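You operate a simulated robot arm through the tools that you are given. There is no shell and no other tool.

You are at the controls of a simulated robot arm. One attempt, no reset.

Task
Put 400 ml of water in the tank and fit it back.
Fine: lift the water tank out of its dock, stand it on the bamboo board, pour from the water jug to the 400 line; jug back where it stood, tank seated in the dock. Set down upright: water tank, water jug.

The check looks at the end state, three seconds after you hand in, the way a careful person would. Anything else that was tipped, shoved, dropped, spilled or broken makes it a failure.

Robot
A 7-joint arm with a two-finger parallel gripper, fixed in place. Base frame: the origin is on the floor under the middle of its stand, x ahead of it, y to its left, z up; the work surface is at about z = 0.93. Lengths are in m, angles in degrees, forces in N, time in s.
With the tool pointing down near the work surface it reaches from about 0.1 to 0.62 m from the base axis. Its first joint turns from -66.0 to 66.0 degrees. Payload 1.57 kg.
The TCP is the grasp point between the finger pads, 0.03 m short of the fingertips. In the tool frame z runs along the fingers and y along their closing line. Largest opening 0.08 m; finger width 0.017, thickness 0.012; the body of the gripper, 0.04 by 0.082 m, starts 0.08 m behind the TCP.
Orientation is told as [roll, pitch, yaw] about the base's x, y, z axes, in that order, counted from this pose: with the fingers straight down and closing along the base's y, the tool's x points along the base's -x, its y along +y and its z along -z.

Tools
- The arm moves only by the tool nudge_tool. Its arguments are lists of equal length, an entry for each row: "offset": the shift along the base's x, y, z in units of 50 mm (1.0 is 50 mm), a list of three; "turn": the turn, a rotation vector about the base's x, y, z in units of 6 degrees (1.0 is 6 degrees), a list of three; "fingers": the finger opening in m, from 0 to 0.08. In form: {"offset": [[dx, dy, dz], ...], "turn": [[wx, wy, wz], ...], "fingers": [fingers, ...]}. A call has 1 to 20 rows; each row shifts and turns the commanded pose from where the row before left it. A call with a number of a shift or a turn outside -1 to 1 is refused whole. Each row takes 0.2 s and may step no farther than 0.05 m and 8.6 degrees from the row before; otherwise, or with a gripper value out of range, the whole call is refused. Where a pose cannot be reached the arm comes as near as it can. A force on the tool above 40 N (or 10 N above the force at the start of the call, whichever is more), or a blocked arm, ends the call early, and 0.2 s more pass. Each finger travels about 0.072 m/s and halts on what it meets, pressing with about 24 N; the grip force reading is that of the motor and also rises with nothing between the fingers. The clock runs only during rows and for 0.2 s after the last one: add rows that do not move to give the fingers time. The reply holds the time, the measured pose of the TCP, the force on the tool along the base axes, the opening and the grip force, in the units named above and with some noise, with the torque about the TCP (base axes, N m) and any sound that the robot's microphone picked up.
- Cameras (640 x 400 px; columns grow to the right, rows downward): "scene" is fixed at [0.0397, 0.4075, 1.4389]; the picture's right is [-0.94, -0.34, 0.00], its down [-0.17, 0.47, -0.87] and it looks along [0.30, -0.81, -0.50] (base axes); focal length 296 px, centre (320, 200). "wrist" rides on the gripper at [0.072, -0.007, -0.122] in the tool frame; the picture's right is [0.09, 1.00, 0.00], its down [-0.84, 0.08, -0.54] and it looks along [-0.54, 0.05, 0.84] (tool axes); focal length 238 px, centre (320, 200).
- camera(camera): a new picture of that camera. The clock stands still meanwhile.
- point_at(camera, pixels): for up to 12 pixels [column, row] of the newest picture of that camera ("zoom" is the newest enlarged one), the place [x, y, z] in the base frame of the surface seen there, good to about 0.002 m, but the place of the scene camera against the robot may be out by one fixed shift of up to 0.018 m in any direction. The clock stands still meanwhile.
- close_up(camera, box): a new picture of the part [left, top, right, bottom] of that camera's present view, enlarged. The clock stands still meanwhile.
- sign_off(): hands the job in; it is judged then, once.

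Open the gripper and draw the arm clear of the work before you hand the job in, unless the task says otherwise.

The tools are called as a command line: name --argument value ..., lists and objects as JSON in quotes. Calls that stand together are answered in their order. nudge_tool: Moves the arm, as the interface text tells. Its arguments: {"type":"object","properties":{"offset":{"type":"array","items":{"type":"array","items":{"type":"number"}}},"turn":{"type":"array","items":{"type":"array","items":{"type":"number"}}},"fingers":{"type":"array","items":{"type":"number"}}},"required":["offset","turn","fingers"]} The other tools are called the same way: camera (camera) takes a picture; point_at (camera, pixels) gives the place of the surface under pixels of a picture; close_up (camera, box) takes an enlarged picture of a part of a camera's view; sign_off () hands the job in.

At the start:

```text
time_s: 0.0
ee_pos: [0.3115, -0.06, 1.2915]
tool_rot: [0.0, -0.1, 0.0]
ft_force: [0.6, -0.8, -0.1]
wrist_torque: [0.01, -0.04, 0.01]
grip_width: 0.08
finger_force: 0.0
```

scene: 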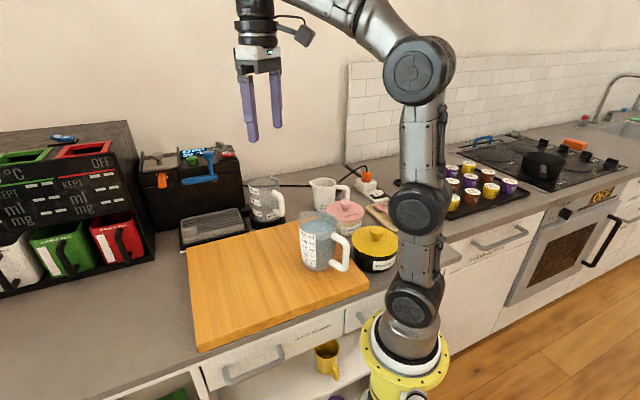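
wrist: 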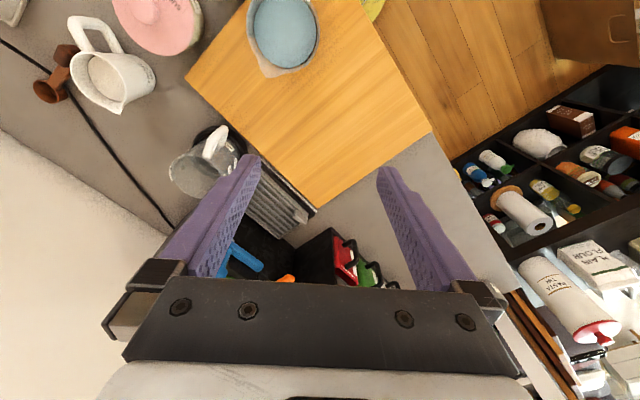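

The scene shows the machine with a tank near (265,200) and a jug with water at (322,245) on the bamboo board. I take close-ups to learn details.

close_up --camera "scene" --box '[140, 130, 300, 250]'

close_up --camera "scene" --box '[260, 170, 420, 290]'

close_up --camera "wrist" --box '[150, 90, 350, 290]'

```text
3.33 times, centred on (220, 190) of scene
```

zoom: 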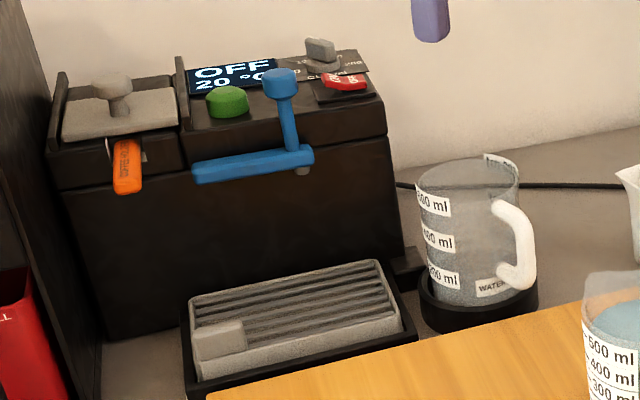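

```text
3.33 times, centred on (340, 230) of scene
```

zoom: 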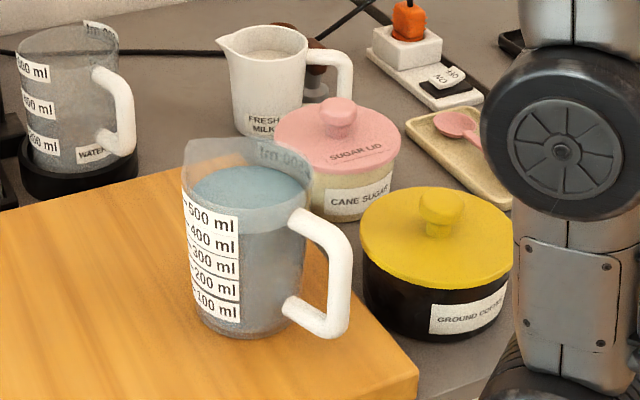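

```text
2.00 times, centred on (250, 190) of wrist
```

zoom: 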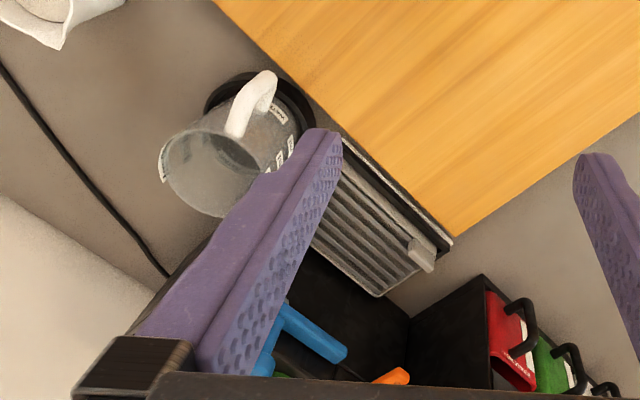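

The tank has a handle on its right and stands in a dark ring dock; the jug with blue water stands on the board with its handle toward (340,262). I measure key points in the scene picture.

camera --camera "scene"

camera --camera "wrist"

point_at --camera "scene" --pixels '[[265, 180], [250, 185], [282, 185], [266, 212], [270, 222], [288, 183], [291, 200], [186, 252], [199, 348], [368, 286], [310, 220], [265, 240]]'

point_at --camera "scene" --pixels '[[300, 222], [318, 217], [338, 222], [320, 228], [313, 250], [315, 265], [320, 270], [338, 232], [346, 245], [343, 260], [336, 268], [303, 252]]'

point_at --camera "wrist" --pixels '[[285, 20], [262, 40], [248, 30], [275, 72], [318, 40], [290, 65], [215, 140], [180, 165], [190, 180], [290, 140], [400, 100], [330, 200]]'

```text
taken
```

scene: 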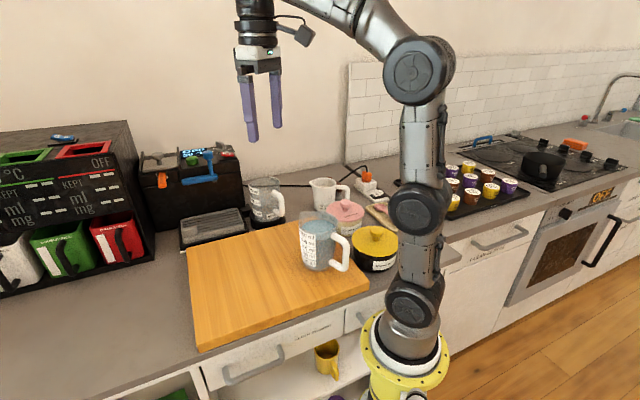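

```text
taken
```

wrist: 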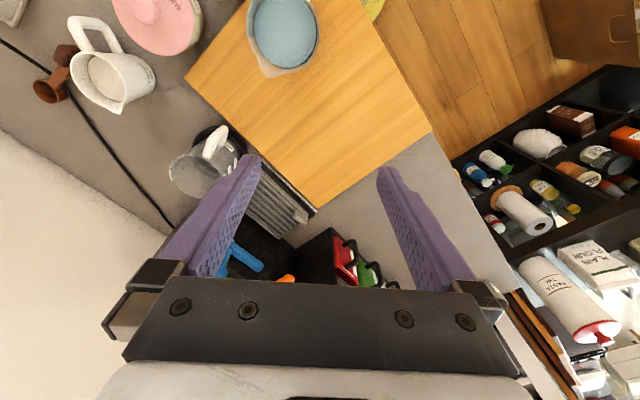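

```text
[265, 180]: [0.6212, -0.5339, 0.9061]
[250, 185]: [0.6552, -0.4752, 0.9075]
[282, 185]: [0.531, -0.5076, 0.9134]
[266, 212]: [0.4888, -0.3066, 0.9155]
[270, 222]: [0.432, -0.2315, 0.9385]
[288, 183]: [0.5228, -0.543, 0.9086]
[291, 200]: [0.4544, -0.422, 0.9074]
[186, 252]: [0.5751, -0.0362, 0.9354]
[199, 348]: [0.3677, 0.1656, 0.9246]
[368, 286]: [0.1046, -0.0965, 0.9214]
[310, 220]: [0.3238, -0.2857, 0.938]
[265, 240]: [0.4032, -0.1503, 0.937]
```

```text
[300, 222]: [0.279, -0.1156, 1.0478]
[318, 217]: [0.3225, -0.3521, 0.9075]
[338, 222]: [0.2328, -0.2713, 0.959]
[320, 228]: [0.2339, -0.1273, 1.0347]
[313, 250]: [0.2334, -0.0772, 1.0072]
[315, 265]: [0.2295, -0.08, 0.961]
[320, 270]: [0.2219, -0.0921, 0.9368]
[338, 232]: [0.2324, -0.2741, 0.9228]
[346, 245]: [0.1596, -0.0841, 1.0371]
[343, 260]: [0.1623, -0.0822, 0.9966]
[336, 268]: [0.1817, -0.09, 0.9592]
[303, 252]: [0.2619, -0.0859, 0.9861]
```

```text
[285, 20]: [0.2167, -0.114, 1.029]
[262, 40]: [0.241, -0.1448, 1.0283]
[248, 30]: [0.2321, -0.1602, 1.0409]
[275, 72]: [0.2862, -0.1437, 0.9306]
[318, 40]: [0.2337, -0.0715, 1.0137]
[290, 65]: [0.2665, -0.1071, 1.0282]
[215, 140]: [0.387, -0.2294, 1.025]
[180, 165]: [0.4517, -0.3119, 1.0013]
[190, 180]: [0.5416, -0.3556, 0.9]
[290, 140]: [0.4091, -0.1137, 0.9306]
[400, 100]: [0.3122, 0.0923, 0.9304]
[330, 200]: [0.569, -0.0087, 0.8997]
```

The wrist camera gives accurate places (board top 0.9306, counter 0.900), so I move over toward the tank near (0.44,-0.30) to look at it from close above.

nudge_tool --offset '[[-0.14, -0.8, -0.14], [-0.14, -0.8, -0.14], [-0.14, -0.8, -0.14], [-0.14, -0.8, -0.14], [-0.14, -0.8, -0.14], [-0.14, -0.8, -0.14], [0, 0, 0]]' --turn '[[0, 0, 0], [0, 0, 0], [0, 0, 0], [0, 0, 0], [0, 0, 0], [0, 0, 0], [0, 0, 0]]' --fingers '[0.08, 0.08, 0.08, 0.08, 0.08, 0.08, 0.08]'

camera --camera "wrist"

```text
time_s: 1.6
ee_pos: [0.2683, -0.3022, 1.2471]
tool_rot: [0.0, -0.1, 0.0]
ft_force: [0.2, 0.1, 0.4]
wrist_torque: [0.0, -0.01, -0.03]
grip_width: 0.0799
finger_force: 0.1
```

```text
taken
```

wrist: 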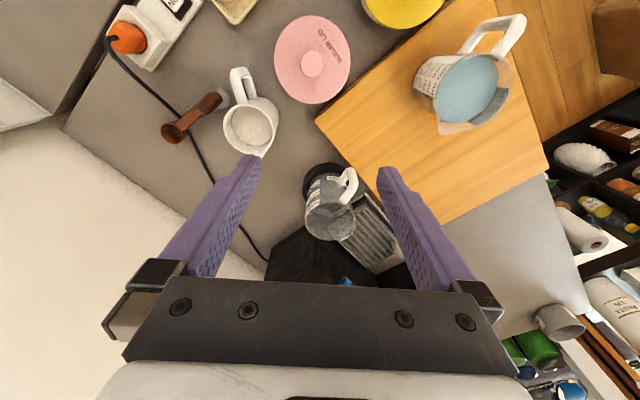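

Tank is at (330,205) and jug at (470,85) in the wrist view. I enlarge both.

close_up --camera "wrist" --box '[280, 150, 380, 250]'

point_at --camera "wrist" --pixels '[[305, 215], [330, 240], [355, 222], [330, 205], [320, 175], [350, 172], [352, 185], [345, 196], [308, 180], [335, 165], [312, 195], [355, 178]]'

point_at --camera "wrist" --pixels '[[470, 85], [415, 82], [440, 125], [480, 55], [515, 25], [500, 45], [470, 40], [510, 90], [430, 65], [518, 35], [495, 20], [445, 90]]'

close_up --camera "wrist" --box '[400, 0, 540, 140]'

```text
4.00 times, centred on (330, 200) of wrist
```

zoom: 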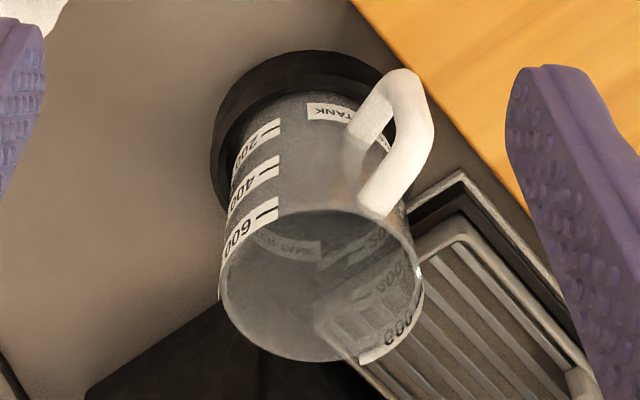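

```text
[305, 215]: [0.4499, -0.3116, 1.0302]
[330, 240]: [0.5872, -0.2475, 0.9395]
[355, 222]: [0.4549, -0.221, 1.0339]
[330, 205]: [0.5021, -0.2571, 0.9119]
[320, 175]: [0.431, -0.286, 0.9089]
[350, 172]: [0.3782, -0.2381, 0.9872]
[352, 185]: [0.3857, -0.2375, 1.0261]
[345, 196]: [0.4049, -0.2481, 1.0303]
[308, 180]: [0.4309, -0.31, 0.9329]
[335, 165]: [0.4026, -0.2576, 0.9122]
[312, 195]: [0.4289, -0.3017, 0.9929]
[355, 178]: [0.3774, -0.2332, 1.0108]
```

```text
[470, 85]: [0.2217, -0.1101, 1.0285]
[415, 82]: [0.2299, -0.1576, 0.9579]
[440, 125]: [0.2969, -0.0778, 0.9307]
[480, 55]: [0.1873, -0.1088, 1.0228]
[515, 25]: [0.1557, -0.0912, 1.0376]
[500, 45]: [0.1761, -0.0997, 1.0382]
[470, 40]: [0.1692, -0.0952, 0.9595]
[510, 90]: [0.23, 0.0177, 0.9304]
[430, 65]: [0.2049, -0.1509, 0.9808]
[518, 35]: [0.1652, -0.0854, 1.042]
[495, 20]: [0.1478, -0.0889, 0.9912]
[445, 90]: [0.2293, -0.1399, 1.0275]
```

```text
2.86 times, centred on (470, 70) of wrist
```

zoom: 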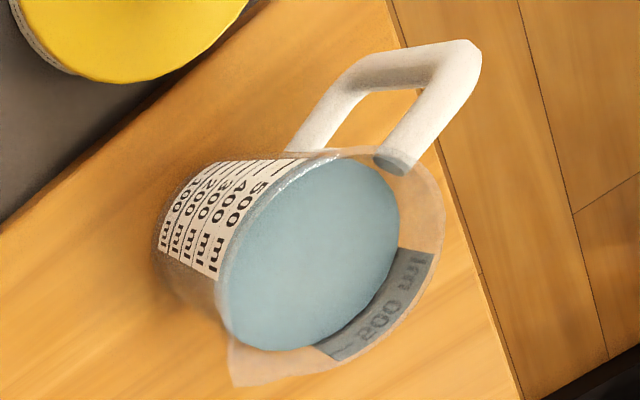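

The newest zoom is the jug (4.0x-like view with water at (310,250), handle bar at (400,60)-(470,50)). I probe the jug's rim and handle points there.

point_at --camera "zoom" --pixels '[[310, 250], [225, 290], [300, 175], [395, 200], [350, 340], [240, 380], [235, 345], [430, 330], [440, 200], [465, 55], [360, 70], [310, 140]]'

point_at --camera "zoom" --pixels '[[465, 85], [440, 110], [400, 155], [475, 65], [440, 60], [400, 65], [400, 80], [330, 110], [345, 95], [450, 45], [430, 85], [412, 120]]'

close_up --camera "wrist" --box '[290, 150, 370, 250]'

```text
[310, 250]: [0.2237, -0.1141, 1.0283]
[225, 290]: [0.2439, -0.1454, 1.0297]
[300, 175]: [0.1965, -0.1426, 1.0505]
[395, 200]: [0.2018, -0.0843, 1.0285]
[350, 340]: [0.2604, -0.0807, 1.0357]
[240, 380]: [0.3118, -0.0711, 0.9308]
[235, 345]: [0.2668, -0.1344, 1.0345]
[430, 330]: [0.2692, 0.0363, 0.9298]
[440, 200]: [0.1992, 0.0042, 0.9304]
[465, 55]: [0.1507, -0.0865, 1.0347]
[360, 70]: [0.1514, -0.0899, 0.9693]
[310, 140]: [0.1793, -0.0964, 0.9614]
```

```text
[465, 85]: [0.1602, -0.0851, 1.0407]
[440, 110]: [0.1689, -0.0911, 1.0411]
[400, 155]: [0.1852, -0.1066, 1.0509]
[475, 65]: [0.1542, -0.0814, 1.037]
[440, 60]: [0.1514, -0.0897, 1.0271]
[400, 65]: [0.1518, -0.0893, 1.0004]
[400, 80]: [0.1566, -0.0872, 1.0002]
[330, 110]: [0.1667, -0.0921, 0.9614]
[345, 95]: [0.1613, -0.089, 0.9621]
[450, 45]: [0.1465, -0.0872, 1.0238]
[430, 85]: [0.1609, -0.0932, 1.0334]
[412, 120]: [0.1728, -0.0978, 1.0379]
```

```text
4.00 times, centred on (330, 200) of wrist
```

zoom: 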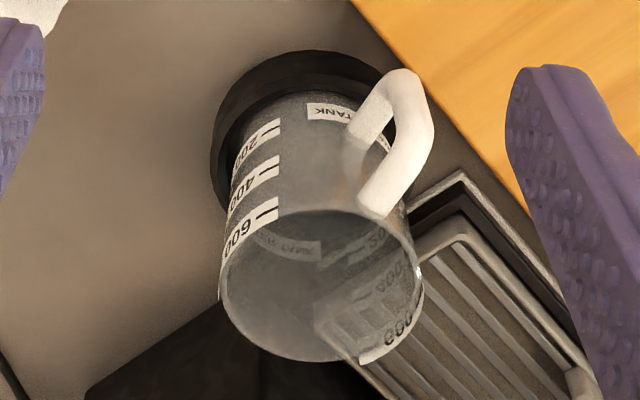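

Jug centre works out near (0.230,-0.113), radius 0.045, handle bar near (0.154,-0.087). Now the tank: I probe rim, handle and dock in its zoom.

point_at --camera "zoom" --pixels '[[221, 290], [245, 335], [280, 358], [330, 360], [400, 340], [420, 290], [405, 225], [300, 212], [250, 235], [255, 180], [265, 140], [330, 112]]'

point_at --camera "zoom" --pixels '[[400, 80], [420, 90], [425, 130], [410, 160], [395, 185], [375, 205], [375, 110], [360, 135], [395, 100], [420, 150], [380, 180], [410, 110]]'

point_at --camera "zoom" --pixels '[[213, 150], [220, 110], [250, 75], [300, 55], [350, 60], [222, 180], [235, 110], [280, 75], [340, 72], [380, 80], [430, 200], [470, 180]]'

```text
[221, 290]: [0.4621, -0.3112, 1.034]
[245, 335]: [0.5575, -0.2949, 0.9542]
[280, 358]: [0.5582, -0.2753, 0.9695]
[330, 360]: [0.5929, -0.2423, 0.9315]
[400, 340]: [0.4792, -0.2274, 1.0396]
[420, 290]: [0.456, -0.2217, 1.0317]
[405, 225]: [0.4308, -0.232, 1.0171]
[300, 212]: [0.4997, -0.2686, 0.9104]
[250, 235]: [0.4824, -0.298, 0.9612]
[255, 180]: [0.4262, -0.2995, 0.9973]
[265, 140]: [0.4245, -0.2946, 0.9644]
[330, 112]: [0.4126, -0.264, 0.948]
```

```text
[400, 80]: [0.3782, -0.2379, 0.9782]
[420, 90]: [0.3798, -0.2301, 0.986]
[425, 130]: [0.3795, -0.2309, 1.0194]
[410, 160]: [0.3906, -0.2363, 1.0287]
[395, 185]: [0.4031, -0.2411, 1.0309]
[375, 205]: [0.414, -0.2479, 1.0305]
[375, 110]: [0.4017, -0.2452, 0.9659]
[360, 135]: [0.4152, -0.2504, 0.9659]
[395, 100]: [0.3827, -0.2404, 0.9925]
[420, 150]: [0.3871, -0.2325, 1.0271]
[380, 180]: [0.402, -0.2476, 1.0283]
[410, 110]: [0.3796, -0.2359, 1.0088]
```

```text
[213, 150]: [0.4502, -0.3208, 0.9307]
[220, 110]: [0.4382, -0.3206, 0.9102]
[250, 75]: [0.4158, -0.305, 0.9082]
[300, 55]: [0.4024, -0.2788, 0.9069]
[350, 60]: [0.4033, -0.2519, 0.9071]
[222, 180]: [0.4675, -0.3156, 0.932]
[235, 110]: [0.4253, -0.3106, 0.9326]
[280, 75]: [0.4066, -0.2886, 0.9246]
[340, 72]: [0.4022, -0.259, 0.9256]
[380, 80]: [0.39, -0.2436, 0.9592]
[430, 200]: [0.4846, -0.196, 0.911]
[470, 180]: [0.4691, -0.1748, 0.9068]
```

Tank centre fits (0.457,-0.266), radius 0.045, handle toward about 156°. Before grasping anything I test in free air whether the arm can do the pouring tilt (handle grip from above, tilting forward along the spout direction about axis (0.325,0.946,0)).

nudge_tool --offset '[[0.13, 0.8, 0.1], [0.13, 0.8, 0.1], [0.13, 0.8, 0.1], [0.13, 0.8, 0.1], [0.13, 0.8, 0.1], [0, 0, 0], [0, 0, 0], [0, 0, 0], [0, 0, 0], [0, 0, 0], [0, 0, 0]]' --turn '[[0, 0, -0.633], [0, 0, -0.633], [0, 0, -0.633], [0, 0, -0.633], [0, 0, -0.633], [0.325, 0.94, 0], [0.325, 0.94, 0], [0.325, 0.94, 0], [0.325, 0.94, 0], [0.325, 0.94, 0], [0, 0, 0]]' --fingers '[0.08, 0.08, 0.08, 0.08, 0.08, 0.08, 0.08, 0.08, 0.08, 0.08, 0.08]'

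camera --camera "scene"

```text
time_s: 4.0
ee_pos: [0.285, -0.0933, 1.1974]
tool_rot: [0.1, 27.0, -19.0]
ft_force: [0.4, 0.7, -0.1]
wrist_torque: [0.0, -0.03, 0.02]
grip_width: 0.0799
finger_force: 0.1
out of reach, approached as far as the arm can: row 7, 8, 9, 10
```

```text
taken
```

scene: 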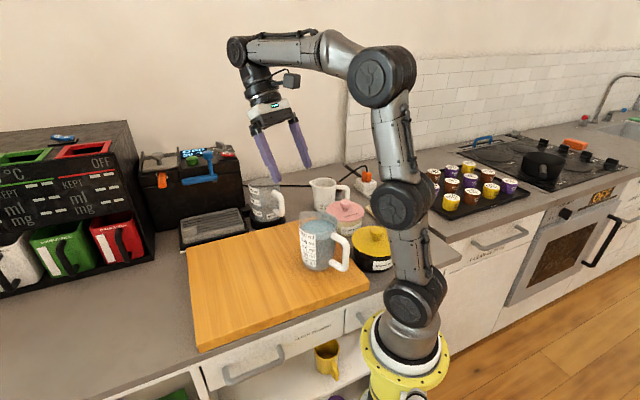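

The outward tilt stops at about 27° (wrist limit), so that pouring direction is out. I undo the tilt, then test pouring toward -y instead: yaw to -90° at about (0.33,0.07,1.2), then roll about +x.

nudge_tool --offset '[[0, 0, 0], [0, 0, 0], [0, 0, 0], [0, 0, 0], [0, 0, 0], [0.1, 0.4, 0], [0.1, 0.4, 0], [0.1, 0.4, 0], [0.1, 0.4, 0], [0.1, 0.4, 0], [0.1, 0.4, 0], [0, 0.3, 0], [0, 0.3, 0], [0, 0.3, 0], [0, 0, 0], [0, 0, 0], [0, 0, 0], [0, 0, 0]]' --turn '[[-0.325, -0.94, 0], [-0.325, -0.94, 0], [-0.325, -0.94, 0], [-0.325, -0.94, 0], [-0.325, -0.94, 0], [0, 0, -1], [0, 0, -1], [0, 0, -1], [0, 0, -1], [0, 0, -1], [0, 0, -1], [0, 0, -1], [0, 0, -1], [0, 0, -1], [0, 0, -1], [0, 0, -1], [0, 0, -0.83], [0, 0, 0]]' --fingers '[0.08, 0.08, 0.08, 0.08, 0.08, 0.08, 0.08, 0.08, 0.08, 0.08, 0.08, 0.08, 0.08, 0.08, 0.08, 0.08, 0.08, 0.08]'

```text
time_s: 7.8
ee_pos: [0.3163, 0.0697, 1.1968]
tool_rot: [0.0, -3.1, -90.1]
ft_force: [0.2, -0.3, -0.1]
wrist_torque: [-0.01, 0.02, -0.02]
grip_width: 0.0801
finger_force: 0.1
```

Reached yaw -90.1 at (0.316,0.070,1.197). Now I test the roll about +x up to 84°.

nudge_tool --offset '[[0, 0, 0], [0, 0, 0], [0, 0, 0], [0, 0, 0], [0, 0, 0], [0, 0, 0], [0, 0, 0], [0, 0, 0], [0, 0, 0], [0, 0, 0], [0, 0, 0], [0, 0, 0], [0, 0, 0], [0, 0, 0], [0, 0, 0]]' --turn '[[1, 0, 0], [1, 0, 0], [1, 0, 0], [1, 0, 0], [1, 0, 0], [1, 0, 0], [1, 0, 0], [1, 0, 0], [1, 0, 0], [1, 0, 0], [1, 0, 0], [1, 0, 0], [1, 0, 0], [1, 0, 0], [0, 0, 0]]' --fingers '[0.08, 0.08, 0.08, 0.08, 0.08, 0.08, 0.08, 0.08, 0.08, 0.08, 0.08, 0.08, 0.08, 0.08, 0.08]'

camera --camera "scene"

```text
time_s: 11.0
ee_pos: [0.3138, 0.0695, 1.1973]
tool_rot: [-0.2, 81.1, -90.1]
ft_force: [0.2, -0.1, -0.5]
wrist_torque: [0.01, 0.01, 0.0]
grip_width: 0.0798
finger_force: 0.1
```

```text
taken
```

scene: 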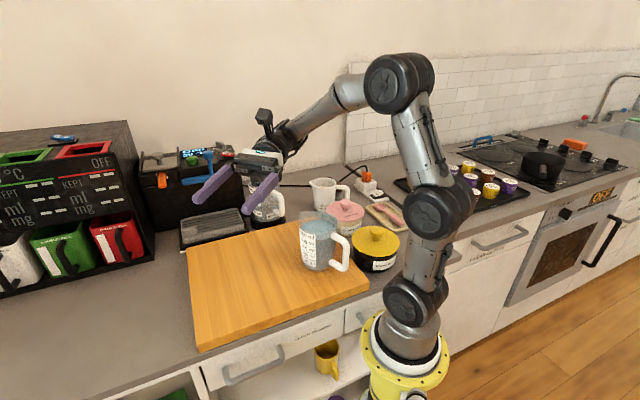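

Tilting toward -y works past 80°. I roll back upright, then move over the tank handle at about (0.387,-0.235) with yaw -24°, staying above z 1.12.

nudge_tool --offset '[[0, 0, 0], [0, 0, 0], [0, 0, 0], [0, 0, 0], [0, 0, 0], [0, 0, 0], [0, 0, 0], [0, 0, 0], [0, 0, 0], [0, 0, 0], [0, 0, 0], [0, 0, 0], [0, 0, 0], [0, 0, 0], [0, 0, 0]]' --turn '[[-1, 0, 0], [-1, 0, 0], [-1, 0, 0], [-1, 0, 0], [-1, 0, 0], [-1, 0, 0], [-1, 0, 0], [-1, 0, 0], [-1, 0, 0], [-1, 0, 0], [-1, 0, 0], [-1, 0, 0], [-1, 0, 0], [-0.52, 0, 0], [0, 0, 0]]' --fingers '[0.08, 0.08, 0.08, 0.08, 0.08, 0.08, 0.08, 0.08, 0.08, 0.08, 0.08, 0.08, 0.08, 0.08, 0.08]'

nudge_tool --offset '[[0.133, -0.553, 0], [0.133, -0.553, 0], [0.133, -0.553, 0], [0.133, -0.553, 0], [0.133, -0.553, 0], [0.133, -0.553, 0], [0.133, -0.553, 0], [0.133, -0.553, 0], [0.133, -0.553, 0], [0.133, -0.553, 0], [0.133, -0.553, 0], [0, 0, 0]]' --turn '[[0, 0, 1], [0, 0, 1], [0, 0, 1], [0, 0, 1], [0, 0, 1], [0, 0, 1], [0, 0, 1], [0, 0, 1], [0, 0, 1], [0, 0, 1], [0, 0, 1], [0, 0, 0]]' --fingers '[0.08, 0.08, 0.08, 0.08, 0.08, 0.08, 0.08, 0.08, 0.08, 0.08, 0.08, 0.08]'

camera --camera "wrist"

```text
time_s: 14.2
ee_pos: [0.3142, 0.0708, 1.1979]
tool_rot: [0.0, -0.3, -90.0]
ft_force: [-0.2, -0.2, -0.5]
wrist_torque: [-0.02, -0.06, 0.0]
grip_width: 0.0802
finger_force: 0.1
```

```text
time_s: 16.8
ee_pos: [0.3895, -0.2346, 1.1989]
tool_rot: [0.0, -0.2, -23.9]
ft_force: [0.9, -0.7, 0.1]
wrist_torque: [-0.02, 0.01, 0.0]
grip_width: 0.0803
finger_force: 0.1
```

```text
taken
```

wrist: 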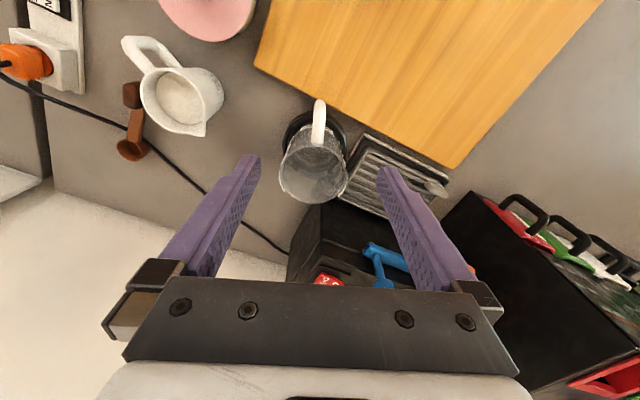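

The handle now points straight up in the picture at (318,120), so the yaw matches it well. I zoom in to measure the handle bar and the volume marks.

close_up --camera "wrist" --box '[270, 90, 370, 210]'

```text
3.33 times, centred on (320, 150) of wrist
```

zoom: 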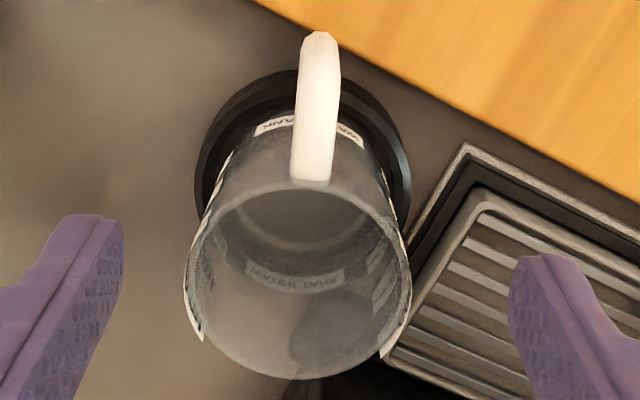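

point_at --camera "zoom" --pixels '[[318, 40], [305, 60], [320, 60], [335, 60], [300, 100], [316, 100], [332, 100], [295, 140], [313, 140], [333, 140], [311, 175], [300, 170]]'

point_at --camera "zoom" --pixels '[[187, 260], [410, 265], [240, 350], [300, 378], [360, 365], [215, 210], [385, 215], [260, 185], [360, 190], [202, 330], [385, 350], [300, 200]]'

point_at --camera "zoom" --pixels '[[200, 170], [220, 115], [260, 80], [345, 90], [390, 130], [405, 180], [300, 75], [207, 180], [400, 200], [300, 235], [300, 275], [330, 330]]'

```text
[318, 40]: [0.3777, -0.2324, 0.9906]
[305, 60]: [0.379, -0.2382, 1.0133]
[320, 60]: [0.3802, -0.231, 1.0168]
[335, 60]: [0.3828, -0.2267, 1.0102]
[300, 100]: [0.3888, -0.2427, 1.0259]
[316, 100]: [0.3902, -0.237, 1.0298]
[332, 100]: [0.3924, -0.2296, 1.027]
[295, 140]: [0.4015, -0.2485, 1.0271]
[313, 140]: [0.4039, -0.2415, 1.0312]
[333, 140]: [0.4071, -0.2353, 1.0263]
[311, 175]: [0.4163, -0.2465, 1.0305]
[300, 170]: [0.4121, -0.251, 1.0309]
```

```text
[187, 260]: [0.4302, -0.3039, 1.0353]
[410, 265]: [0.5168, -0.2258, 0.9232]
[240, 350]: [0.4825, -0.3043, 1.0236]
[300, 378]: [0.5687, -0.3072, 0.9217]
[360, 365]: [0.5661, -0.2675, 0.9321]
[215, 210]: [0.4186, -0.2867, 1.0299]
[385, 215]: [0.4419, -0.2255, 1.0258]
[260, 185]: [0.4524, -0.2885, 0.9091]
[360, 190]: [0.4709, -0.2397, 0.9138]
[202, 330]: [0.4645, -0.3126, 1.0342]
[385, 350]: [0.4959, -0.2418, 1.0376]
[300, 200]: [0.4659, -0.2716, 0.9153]
```

```text
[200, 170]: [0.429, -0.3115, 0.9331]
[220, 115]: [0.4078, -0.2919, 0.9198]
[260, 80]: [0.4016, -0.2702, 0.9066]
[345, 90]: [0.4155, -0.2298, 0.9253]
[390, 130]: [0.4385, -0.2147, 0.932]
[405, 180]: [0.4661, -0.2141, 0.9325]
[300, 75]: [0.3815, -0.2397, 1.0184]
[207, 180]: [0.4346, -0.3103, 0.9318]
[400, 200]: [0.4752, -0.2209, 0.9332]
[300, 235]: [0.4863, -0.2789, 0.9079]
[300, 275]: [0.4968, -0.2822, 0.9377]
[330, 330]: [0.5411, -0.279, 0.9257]
```

The handle bar runs along (0.416,-0.2465)→(0.380,-0.231), i.e. 156.8°, bar about 14 mm thick with its top at z 1.031. I shift 2.5 mm and descend so the fingers straddle the bar at TCP z≈0.998.

nudge_tool --offset '[[-0.05, 0, -0.7], [0, 0, -0.7], [0, 0, -0.7], [0, 0, -0.7], [0, 0, -0.6], [0, 0, -0.6], [0, 0, 0]]' --turn '[[0, 0, 0], [0, 0, 0], [0, 0, 0], [0, 0, 0], [0, 0, 0], [0, 0, 0], [0, 0, 0]]' --fingers '[0.08, 0.08, 0.08, 0.08, 0.08, 0.08, 0.08]'

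camera --camera "wrist"

close_up --camera "scene" --box '[180, 130, 360, 250]'

```text
time_s: 18.4
ee_pos: [0.3863, -0.2347, 0.9975]
tool_rot: [0.0, -0.2, -24.1]
ft_force: [-0.2, 0.3, 1.0]
wrist_torque: [0.01, -0.03, 0.0]
grip_width: 0.08
finger_force: 0.1
```

```text
taken
```

wrist: 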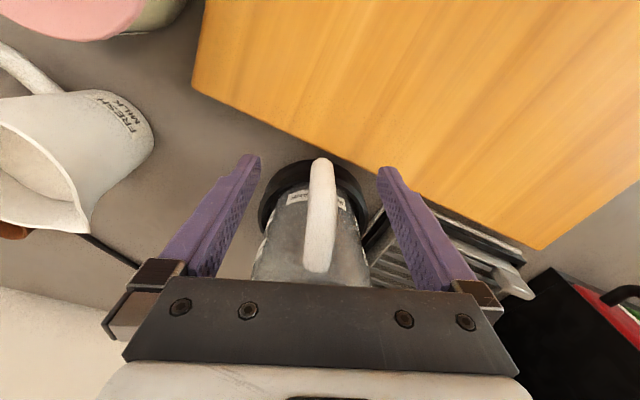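

```text
3.33 times, centred on (270, 190) of scene
```

zoom: 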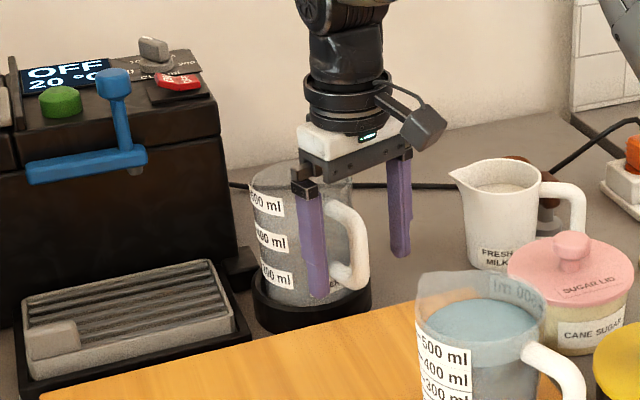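

The bar stands centred between the fingers at column 320. I close the fingers on it.

nudge_tool --offset '[[0, 0, 0], [0, 0, 0], [0, 0, 0], [0, 0, 0], [0, 0, 0], [0, 0, 0]]' --turn '[[0, 0, 0], [0, 0, 0], [0, 0, 0], [0, 0, 0], [0, 0, 0], [0, 0, 0]]' --fingers '[0.04, 0.02, 0.01, 0.0, 0.0, 0.0]'

close_up --camera "scene" --box '[180, 130, 360, 250]'

camera --camera "wrist"

```text
time_s: 19.8
ee_pos: [0.3854, -0.234, 0.9986]
tool_rot: [0.0, -0.2, -24.0]
ft_force: [-1.0, -0.4, -0.8]
wrist_torque: [-0.06, -0.02, -0.01]
grip_width: 0.0159
finger_force: 24.4
```

```text
3.33 times, centred on (270, 190) of scene
```

zoom: 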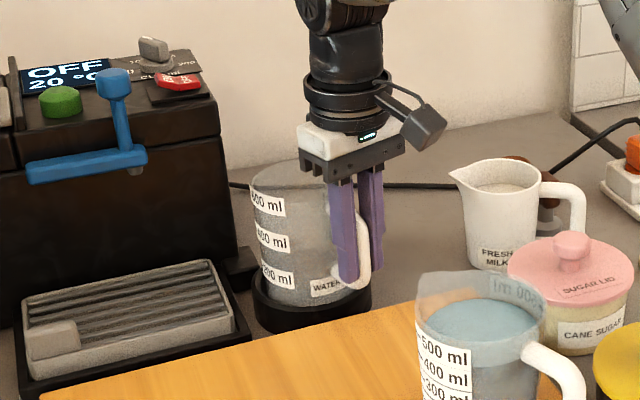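

```text
taken
```

wrist: 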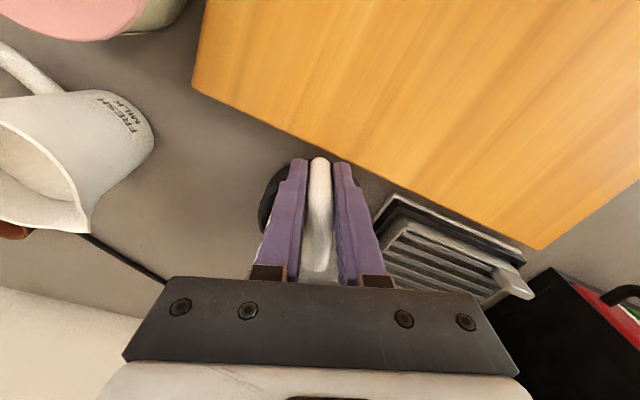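

Gripped: opening 15.9 mm, 24 N. I lift slowly straight up, first 20 mm, and check the readings.

nudge_tool --offset '[[0, 0, 0.1], [0, 0, 0.1], [0, 0, 0.1], [0, 0, 0.1], [0, 0, 0]]' --turn '[[0, 0, 0], [0, 0, 0], [0, 0, 0], [0, 0, 0], [0, 0, 0]]' --fingers '[0, 0, 0, 0, 0]'

close_up --camera "scene" --box '[180, 130, 360, 250]'

```text
time_s: 21.0
ee_pos: [0.3861, -0.2348, 1.0177]
tool_rot: [0.0, -0.2, -24.0]
ft_force: [-0.7, 0.5, -1.6]
wrist_torque: [0.06, 0.12, 0.02]
grip_width: 0.0155
finger_force: 24.4
```

```text
3.33 times, centred on (270, 190) of scene
```

zoom: 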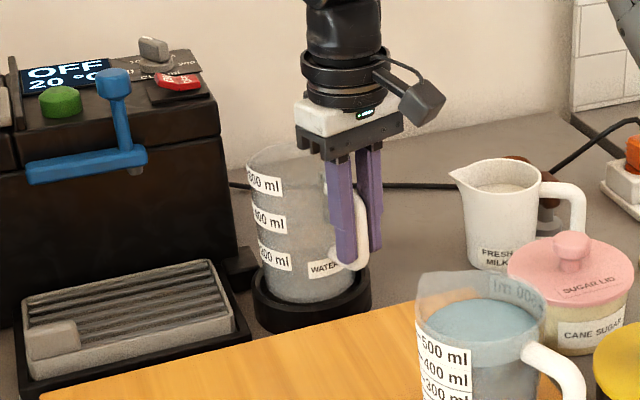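

Tank is lifting cleanly and upright, weighing about 0.18 kg. I raise it well clear and carry it over the board to put its centre at about (0.40,-0.03).

nudge_tool --offset '[[0, 0, 0.5], [0, 0, 0.5], [0, 0, 0.5], [0, 0, 0.5], [0, 0, 0.6], [-0.145, 0.593, 0], [-0.145, 0.593, 0], [-0.145, 0.593, 0], [-0.145, 0.593, 0], [-0.145, 0.593, 0], [-0.145, 0.593, 0], [-0.145, 0.593, 0], [-0.145, 0.593, 0], [0, 0, 0]]' --turn '[[0, 0, 0], [0, 0, 0], [0, 0, 0], [0, 0, 0], [0, 0, 0], [0, 0, 0], [0, 0, 0], [0, 0, 0], [0, 0, 0], [0, 0, 0], [0, 0, 0], [0, 0, 0], [0, 0, 0], [0, 0, 0]]' --fingers '[0, 0, 0, 0, 0, 0, 0, 0, 0, 0, 0, 0, 0, 0]'

camera --camera "scene"

```text
time_s: 24.0
ee_pos: [0.3272, 0.0016, 1.1484]
tool_rot: [0.0, -0.1, -24.1]
ft_force: [-0.5, -0.3, -2.2]
wrist_torque: [0.06, 0.1, -0.01]
grip_width: 0.0158
finger_force: 24.3
```

```text
taken
```

scene: 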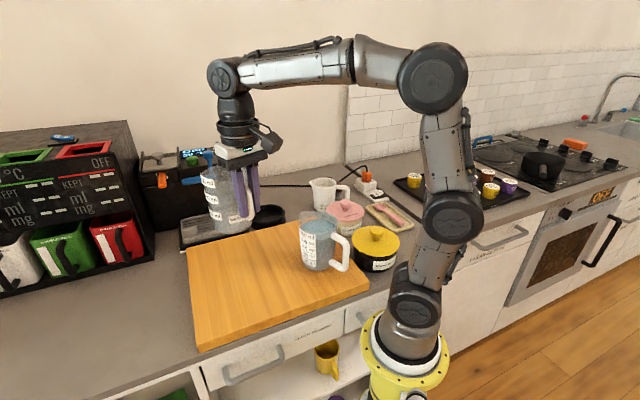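

Tank hangs over the board at about (215,205) in the picture and the empty dock shows at (268,215). I lower most of the way, and zoom on the empty dock to learn its seat.

close_up --camera "scene" --box '[240, 190, 300, 240]'

point_at --camera "zoom" --pixels '[[320, 200], [320, 150], [220, 180], [420, 200], [320, 100], [320, 250], [320, 280], [200, 220], [450, 220], [250, 130], [400, 140], [320, 320]]'

nudge_tool --offset '[[0, 0, -0.5], [0, 0, -0.5], [0, 0, -0.5], [0, 0, -0.4], [0, 0, 0]]' --turn '[[0, 0, 0], [0, 0, 0], [0, 0, 0], [0, 0, 0], [0, 0, 0]]' --fingers '[0, 0, 0, 0, 0]'

```text
8.00 times, centred on (270, 215) of scene
```

zoom: 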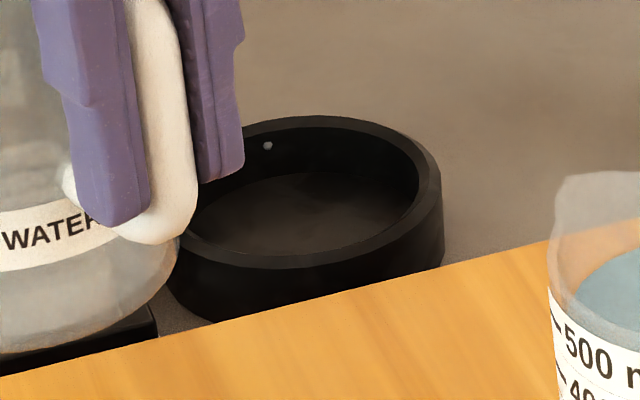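

```text
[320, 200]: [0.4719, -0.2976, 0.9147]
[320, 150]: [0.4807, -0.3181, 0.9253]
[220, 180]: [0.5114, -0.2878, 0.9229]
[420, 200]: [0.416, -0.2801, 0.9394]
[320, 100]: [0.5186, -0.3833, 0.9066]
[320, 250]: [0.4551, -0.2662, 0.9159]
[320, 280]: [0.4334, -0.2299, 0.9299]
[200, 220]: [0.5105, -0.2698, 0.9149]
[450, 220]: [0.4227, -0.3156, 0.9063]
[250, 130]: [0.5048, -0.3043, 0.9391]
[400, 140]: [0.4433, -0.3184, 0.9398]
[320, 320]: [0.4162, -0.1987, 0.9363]
```

```text
time_s: 25.2
ee_pos: [0.3292, 0.0026, 1.0536]
tool_rot: [0.1, -0.2, -24.0]
ft_force: [-0.1, 0.2, -2.2]
wrist_torque: [0.03, 0.13, -0.01]
grip_width: 0.0159
finger_force: 23.6
```

Dock seat comes out at about z 0.908 after the scene shift, so tank bottom is 0.0906 below the TCP and board contact should come at TCP z≈1.021. I lower gently to just above that.

nudge_tool --offset '[[0, 0, -0.2], [0, 0, -0.2], [0, 0, -0.1], [0, 0, -0.06], [0, 0, 0]]' --turn '[[0, 0, 0], [0, 0, 0], [0, 0, 0], [0, 0, 0], [0, 0, 0]]' --fingers '[0, 0, 0, 0, 0]'

nudge_tool --offset '[[0, 0, -0.03], [0, 0, -0.03], [0, 0, -0.03], [0, 0, 0]]' --turn '[[0, 0, 0], [0, 0, 0], [0, 0, 0], [0, 0, 0]]' --fingers '[0, 0, 0, 0]'

close_up --camera "scene" --box '[170, 150, 290, 260]'

```text
time_s: 26.4
ee_pos: [0.3278, 0.002, 1.0249]
tool_rot: [0.0, -0.2, -24.0]
ft_force: [-0.3, 0.1, -0.8]
wrist_torque: [0.02, 0.11, 0.0]
grip_width: 0.016
finger_force: 23.9
```

```text
time_s: 27.4
ee_pos: [0.3291, 0.0023, 1.0207]
tool_rot: [-0.1, -0.2, -24.0]
ft_force: [-0.8, -0.5, -1.5]
wrist_torque: [0.08, 0.11, 0.03]
grip_width: 0.0156
finger_force: 23.9
```

```text
3.64 times, centred on (230, 205) of scene
```

zoom: 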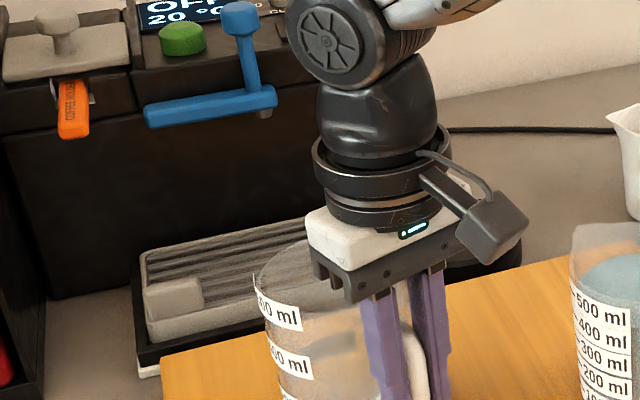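

Torque (0.11 Nm) still indicates the tank hangs free. I go down another 2 mm in small steps.

nudge_tool --offset '[[0, 0, -0.02], [0, 0, -0.02], [0, 0, 0]]' --turn '[[0, 0, 0], [0, 0, 0], [0, 0, 0]]' --fingers '[0, 0, 0]'

close_up --camera "scene" --box '[190, 200, 310, 290]'

```text
time_s: 28.2
ee_pos: [0.3286, 0.0028, 1.0211]
tool_rot: [0.0, -0.3, -24.1]
ft_force: [-4.4, 3.0, 16.0]
wrist_torque: [-0.23, -0.04, -0.03]
grip_width: 0.0158
finger_force: 24.1
```

```text
4.44 times, centred on (250, 245) of scene
```

zoom: 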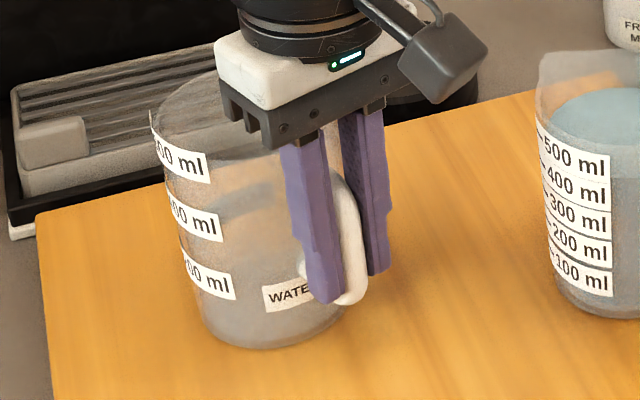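

Contact with the board: +16 N at TCP z 1.021. I back off 1 mm to relieve it, then open the fingers.

nudge_tool --offset '[[0, 0, 0.02], [0, 0, 0]]' --turn '[[0, 0, 0], [0, 0, 0]]' --fingers '[0, 0]'

```text
time_s: 28.8
ee_pos: [0.3284, 0.003, 1.021]
tool_rot: [0.0, -0.2, -24.0]
ft_force: [-1.5, -1.9, 9.6]
wrist_torque: [-0.19, -0.4, 0.0]
grip_width: 0.0157
finger_force: 23.8
```

Force halved to 9.6 N with the tank standing on the board. I open the fingers fully.

nudge_tool --offset '[[0, 0, 0.006], [0, 0, 0], [0, 0, 0], [0, 0, 0], [0, 0, 0], [0, 0, 0]]' --turn '[[0, 0, 0], [0, 0, 0], [0, 0, 0], [0, 0, 0], [0, 0, 0], [0, 0, 0]]' --fingers '[0.016, 0.025, 0.04, 0.06, 0.08, 0.08]'

camera --camera "wrist"

close_up --camera "scene" --box '[190, 200, 310, 290]'

```text
time_s: 30.2
ee_pos: [0.3281, 0.0036, 1.0206]
tool_rot: [-0.1, -0.2, -24.0]
ft_force: [-1.5, 0.9, -0.3]
wrist_torque: [-0.01, 0.02, -0.02]
grip_width: 0.0799
finger_force: 0.1
```

```text
taken
```

wrist: 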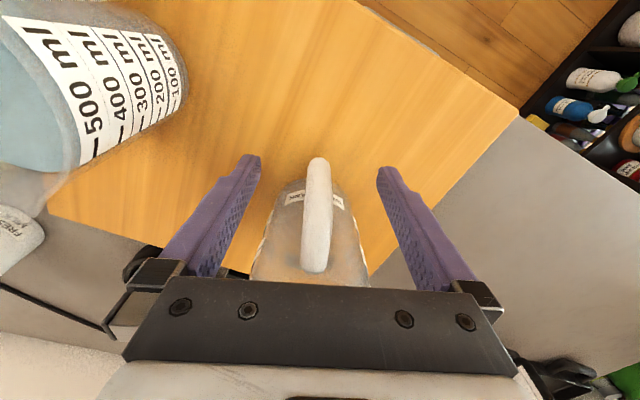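

```text
4.44 times, centred on (250, 245) of scene
```

zoom: 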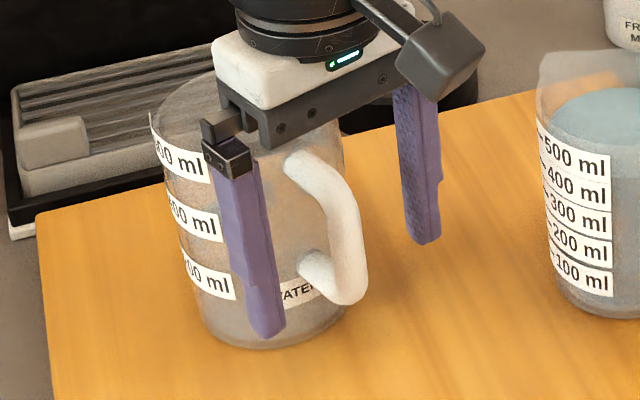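

Tank stands upright, fingers clear. I rise straight up and take stock of the tank, jug and the containers near the jug handle.

nudge_tool --offset '[[0, 0, 0.5], [0, 0, 0.8], [0, 0, 0.8], [0, 0, 0.8], [0, 0, 0.7], [-0.3, -0.3, 0], [-0.6, -0.4, 0], [-0.6, -0.4, 0], [0, 0, 0]]' --turn '[[0, 0, 0], [0, 0, 0], [0, 0, 0], [0, 0, 0], [0, 0, 0], [0, 0, 0.28], [0, 0, 0.28], [0, 0, 0.28], [0, 0, 0]]' --fingers '[0.08, 0.08, 0.08, 0.08, 0.08, 0.08, 0.08, 0.08, 0.08]'

camera --camera "wrist"

camera --camera "scene"

```text
time_s: 32.2
ee_pos: [0.252, -0.0522, 1.1995]
tool_rot: [0.1, -0.1, -19.0]
ft_force: [0.8, 0.0, -0.2]
wrist_torque: [0.05, 0.01, -0.02]
grip_width: 0.0802
finger_force: 0.1
```

```text
taken
```

wrist: 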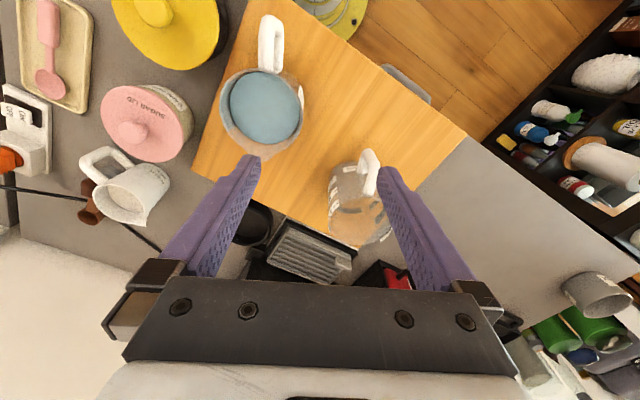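

```text
taken
```

scene: 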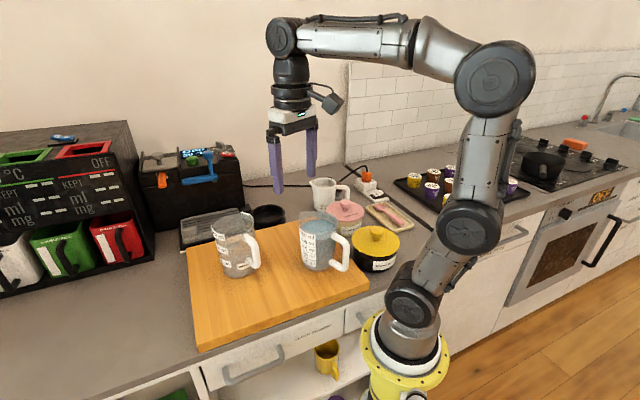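

The jug handle at (270,45) runs straight up in the wrist view. I zoom on it and on the yellow jar to plan the grasp.

close_up --camera "wrist" --box '[190, 0, 350, 160]'

point_at --camera "wrist" --pixels '[[265, 20], [272, 20], [279, 20], [263, 40], [270, 40], [277, 40], [267, 60], [262, 105], [210, 50], [222, 20], [160, 10], [205, 65]]'

point_at --camera "wrist" --pixels '[[222, 110], [303, 100], [240, 75], [290, 75], [240, 147], [265, 155], [285, 148], [230, 95], [300, 118], [262, 75], [262, 142], [272, 12]]'

```text
2.50 times, centred on (270, 80) of wrist
```

zoom: 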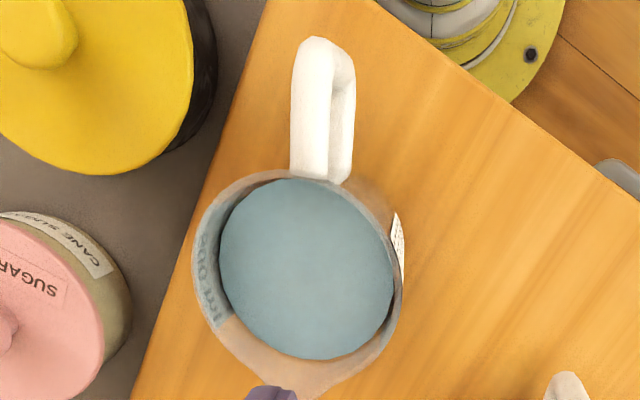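

```text
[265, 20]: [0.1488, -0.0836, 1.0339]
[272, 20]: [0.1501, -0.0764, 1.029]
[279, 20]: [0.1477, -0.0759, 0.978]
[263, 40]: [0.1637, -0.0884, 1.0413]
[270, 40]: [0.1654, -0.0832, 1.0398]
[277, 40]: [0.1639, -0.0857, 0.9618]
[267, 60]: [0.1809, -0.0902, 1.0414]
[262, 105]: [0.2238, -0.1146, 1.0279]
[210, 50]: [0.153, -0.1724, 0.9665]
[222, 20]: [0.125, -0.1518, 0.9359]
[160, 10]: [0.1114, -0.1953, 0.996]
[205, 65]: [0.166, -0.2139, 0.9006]
```

```text
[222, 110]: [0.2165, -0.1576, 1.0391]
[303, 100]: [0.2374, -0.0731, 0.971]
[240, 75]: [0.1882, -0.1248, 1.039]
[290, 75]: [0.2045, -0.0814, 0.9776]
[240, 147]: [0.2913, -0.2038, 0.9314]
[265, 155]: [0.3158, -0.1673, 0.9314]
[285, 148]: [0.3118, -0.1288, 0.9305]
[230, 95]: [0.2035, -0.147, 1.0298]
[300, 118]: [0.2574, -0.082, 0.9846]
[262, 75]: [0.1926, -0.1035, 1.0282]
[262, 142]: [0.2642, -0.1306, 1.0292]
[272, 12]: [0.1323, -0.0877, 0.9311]
```

I probe the handle's top bar centreline and edges in this zoom (top bar columns 295–330).

point_at --camera "zoom" --pixels '[[298, 80], [312, 80], [326, 80], [297, 110], [312, 110], [328, 110], [295, 150], [310, 150], [328, 150], [310, 172], [318, 42], [318, 55]]'

point_at --camera "zoom" --pixels '[[217, 250], [393, 250], [305, 357], [290, 180], [230, 310], [380, 310], [235, 205], [370, 215], [215, 320], [300, 397], [345, 165], [345, 90]]'

point_at --camera "zoom" --pixels '[[193, 60], [170, 140], [190, 100], [215, 60], [100, 170], [40, 20], [130, 310], [215, 30], [300, 300], [260, 250], [340, 250], [300, 200]]'

```text
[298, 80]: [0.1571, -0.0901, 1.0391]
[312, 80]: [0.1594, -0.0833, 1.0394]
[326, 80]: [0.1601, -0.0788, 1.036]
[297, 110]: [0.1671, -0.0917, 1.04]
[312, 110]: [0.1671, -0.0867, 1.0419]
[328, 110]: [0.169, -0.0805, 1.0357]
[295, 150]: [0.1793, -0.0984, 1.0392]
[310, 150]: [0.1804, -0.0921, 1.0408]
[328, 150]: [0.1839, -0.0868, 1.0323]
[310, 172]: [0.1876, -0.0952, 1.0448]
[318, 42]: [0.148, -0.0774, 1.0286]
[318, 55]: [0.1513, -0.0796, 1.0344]
```

```text
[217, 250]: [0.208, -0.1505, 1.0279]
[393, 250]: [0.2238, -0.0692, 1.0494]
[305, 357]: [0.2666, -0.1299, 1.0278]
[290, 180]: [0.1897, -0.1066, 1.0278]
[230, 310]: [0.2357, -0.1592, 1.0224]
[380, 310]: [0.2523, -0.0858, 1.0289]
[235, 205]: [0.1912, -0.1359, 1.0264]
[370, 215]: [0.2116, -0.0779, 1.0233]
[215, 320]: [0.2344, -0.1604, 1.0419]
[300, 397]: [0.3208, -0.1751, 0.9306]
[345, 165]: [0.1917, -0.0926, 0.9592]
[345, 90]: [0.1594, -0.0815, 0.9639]
```

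```text
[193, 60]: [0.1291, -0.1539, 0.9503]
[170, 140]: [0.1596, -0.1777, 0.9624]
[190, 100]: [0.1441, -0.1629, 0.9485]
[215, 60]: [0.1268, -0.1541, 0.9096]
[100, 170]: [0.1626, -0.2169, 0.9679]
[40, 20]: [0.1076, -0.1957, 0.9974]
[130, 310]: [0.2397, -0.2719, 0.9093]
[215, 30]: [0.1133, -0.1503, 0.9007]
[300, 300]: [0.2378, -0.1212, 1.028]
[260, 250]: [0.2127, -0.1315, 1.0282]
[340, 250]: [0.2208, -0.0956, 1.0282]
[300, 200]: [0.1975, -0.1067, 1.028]
```

Handle line direction is about 158°, bar centre near (0.157,-0.084), top at 1.041; the yellow jar's nearest edge (0.129,-0.154) leaves 2 cm of room. I move over the jug handle with yaw -22° and lower to z 1.09 for a check, opening at 0.06.

nudge_tool --offset '[[-0.47, -0.16, 0], [-0.47, -0.16, 0], [-0.47, -0.16, 0], [-0.47, -0.16, 0], [0, 0, -0.7], [0, 0, -0.7], [0, 0, -0.8], [0, 0, 0]]' --turn '[[0, 0, -0.25], [0, 0, -0.25], [0, 0, 0], [0, 0, 0], [0, 0, 0], [0, 0, 0], [0, 0, 0], [0, 0, 0]]' --fingers '[0.06, 0.06, 0.06, 0.06, 0.06, 0.06, 0.06, 0.06]'

camera --camera "wrist"

camera --camera "scene"

```text
time_s: 34.0
ee_pos: [0.161, -0.0826, 1.091]
tool_rot: [0.0, -0.2, -22.0]
ft_force: [-0.1, -0.2, 0.0]
wrist_torque: [-0.02, -0.01, 0.06]
grip_width: 0.06
finger_force: 0.0
```

```text
taken
```

wrist: 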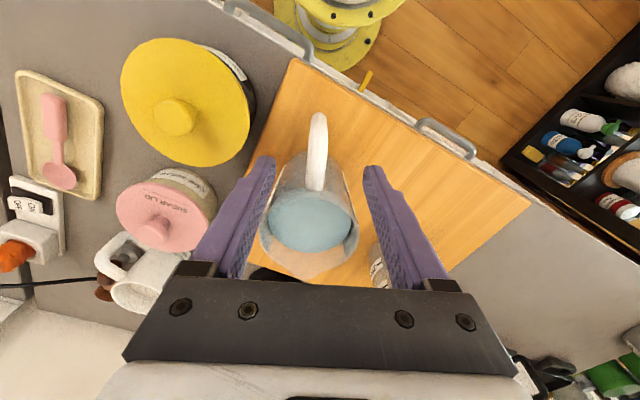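

```text
taken
```

scene: 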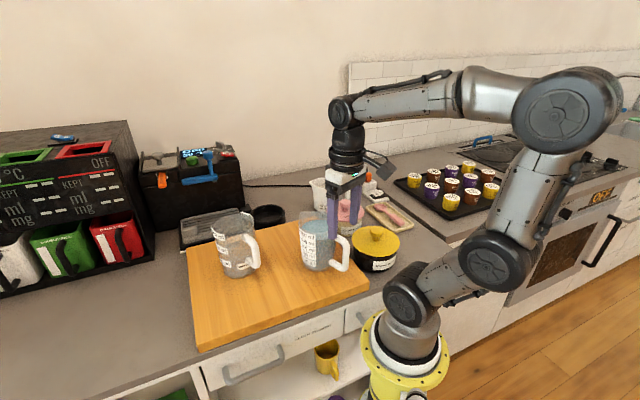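

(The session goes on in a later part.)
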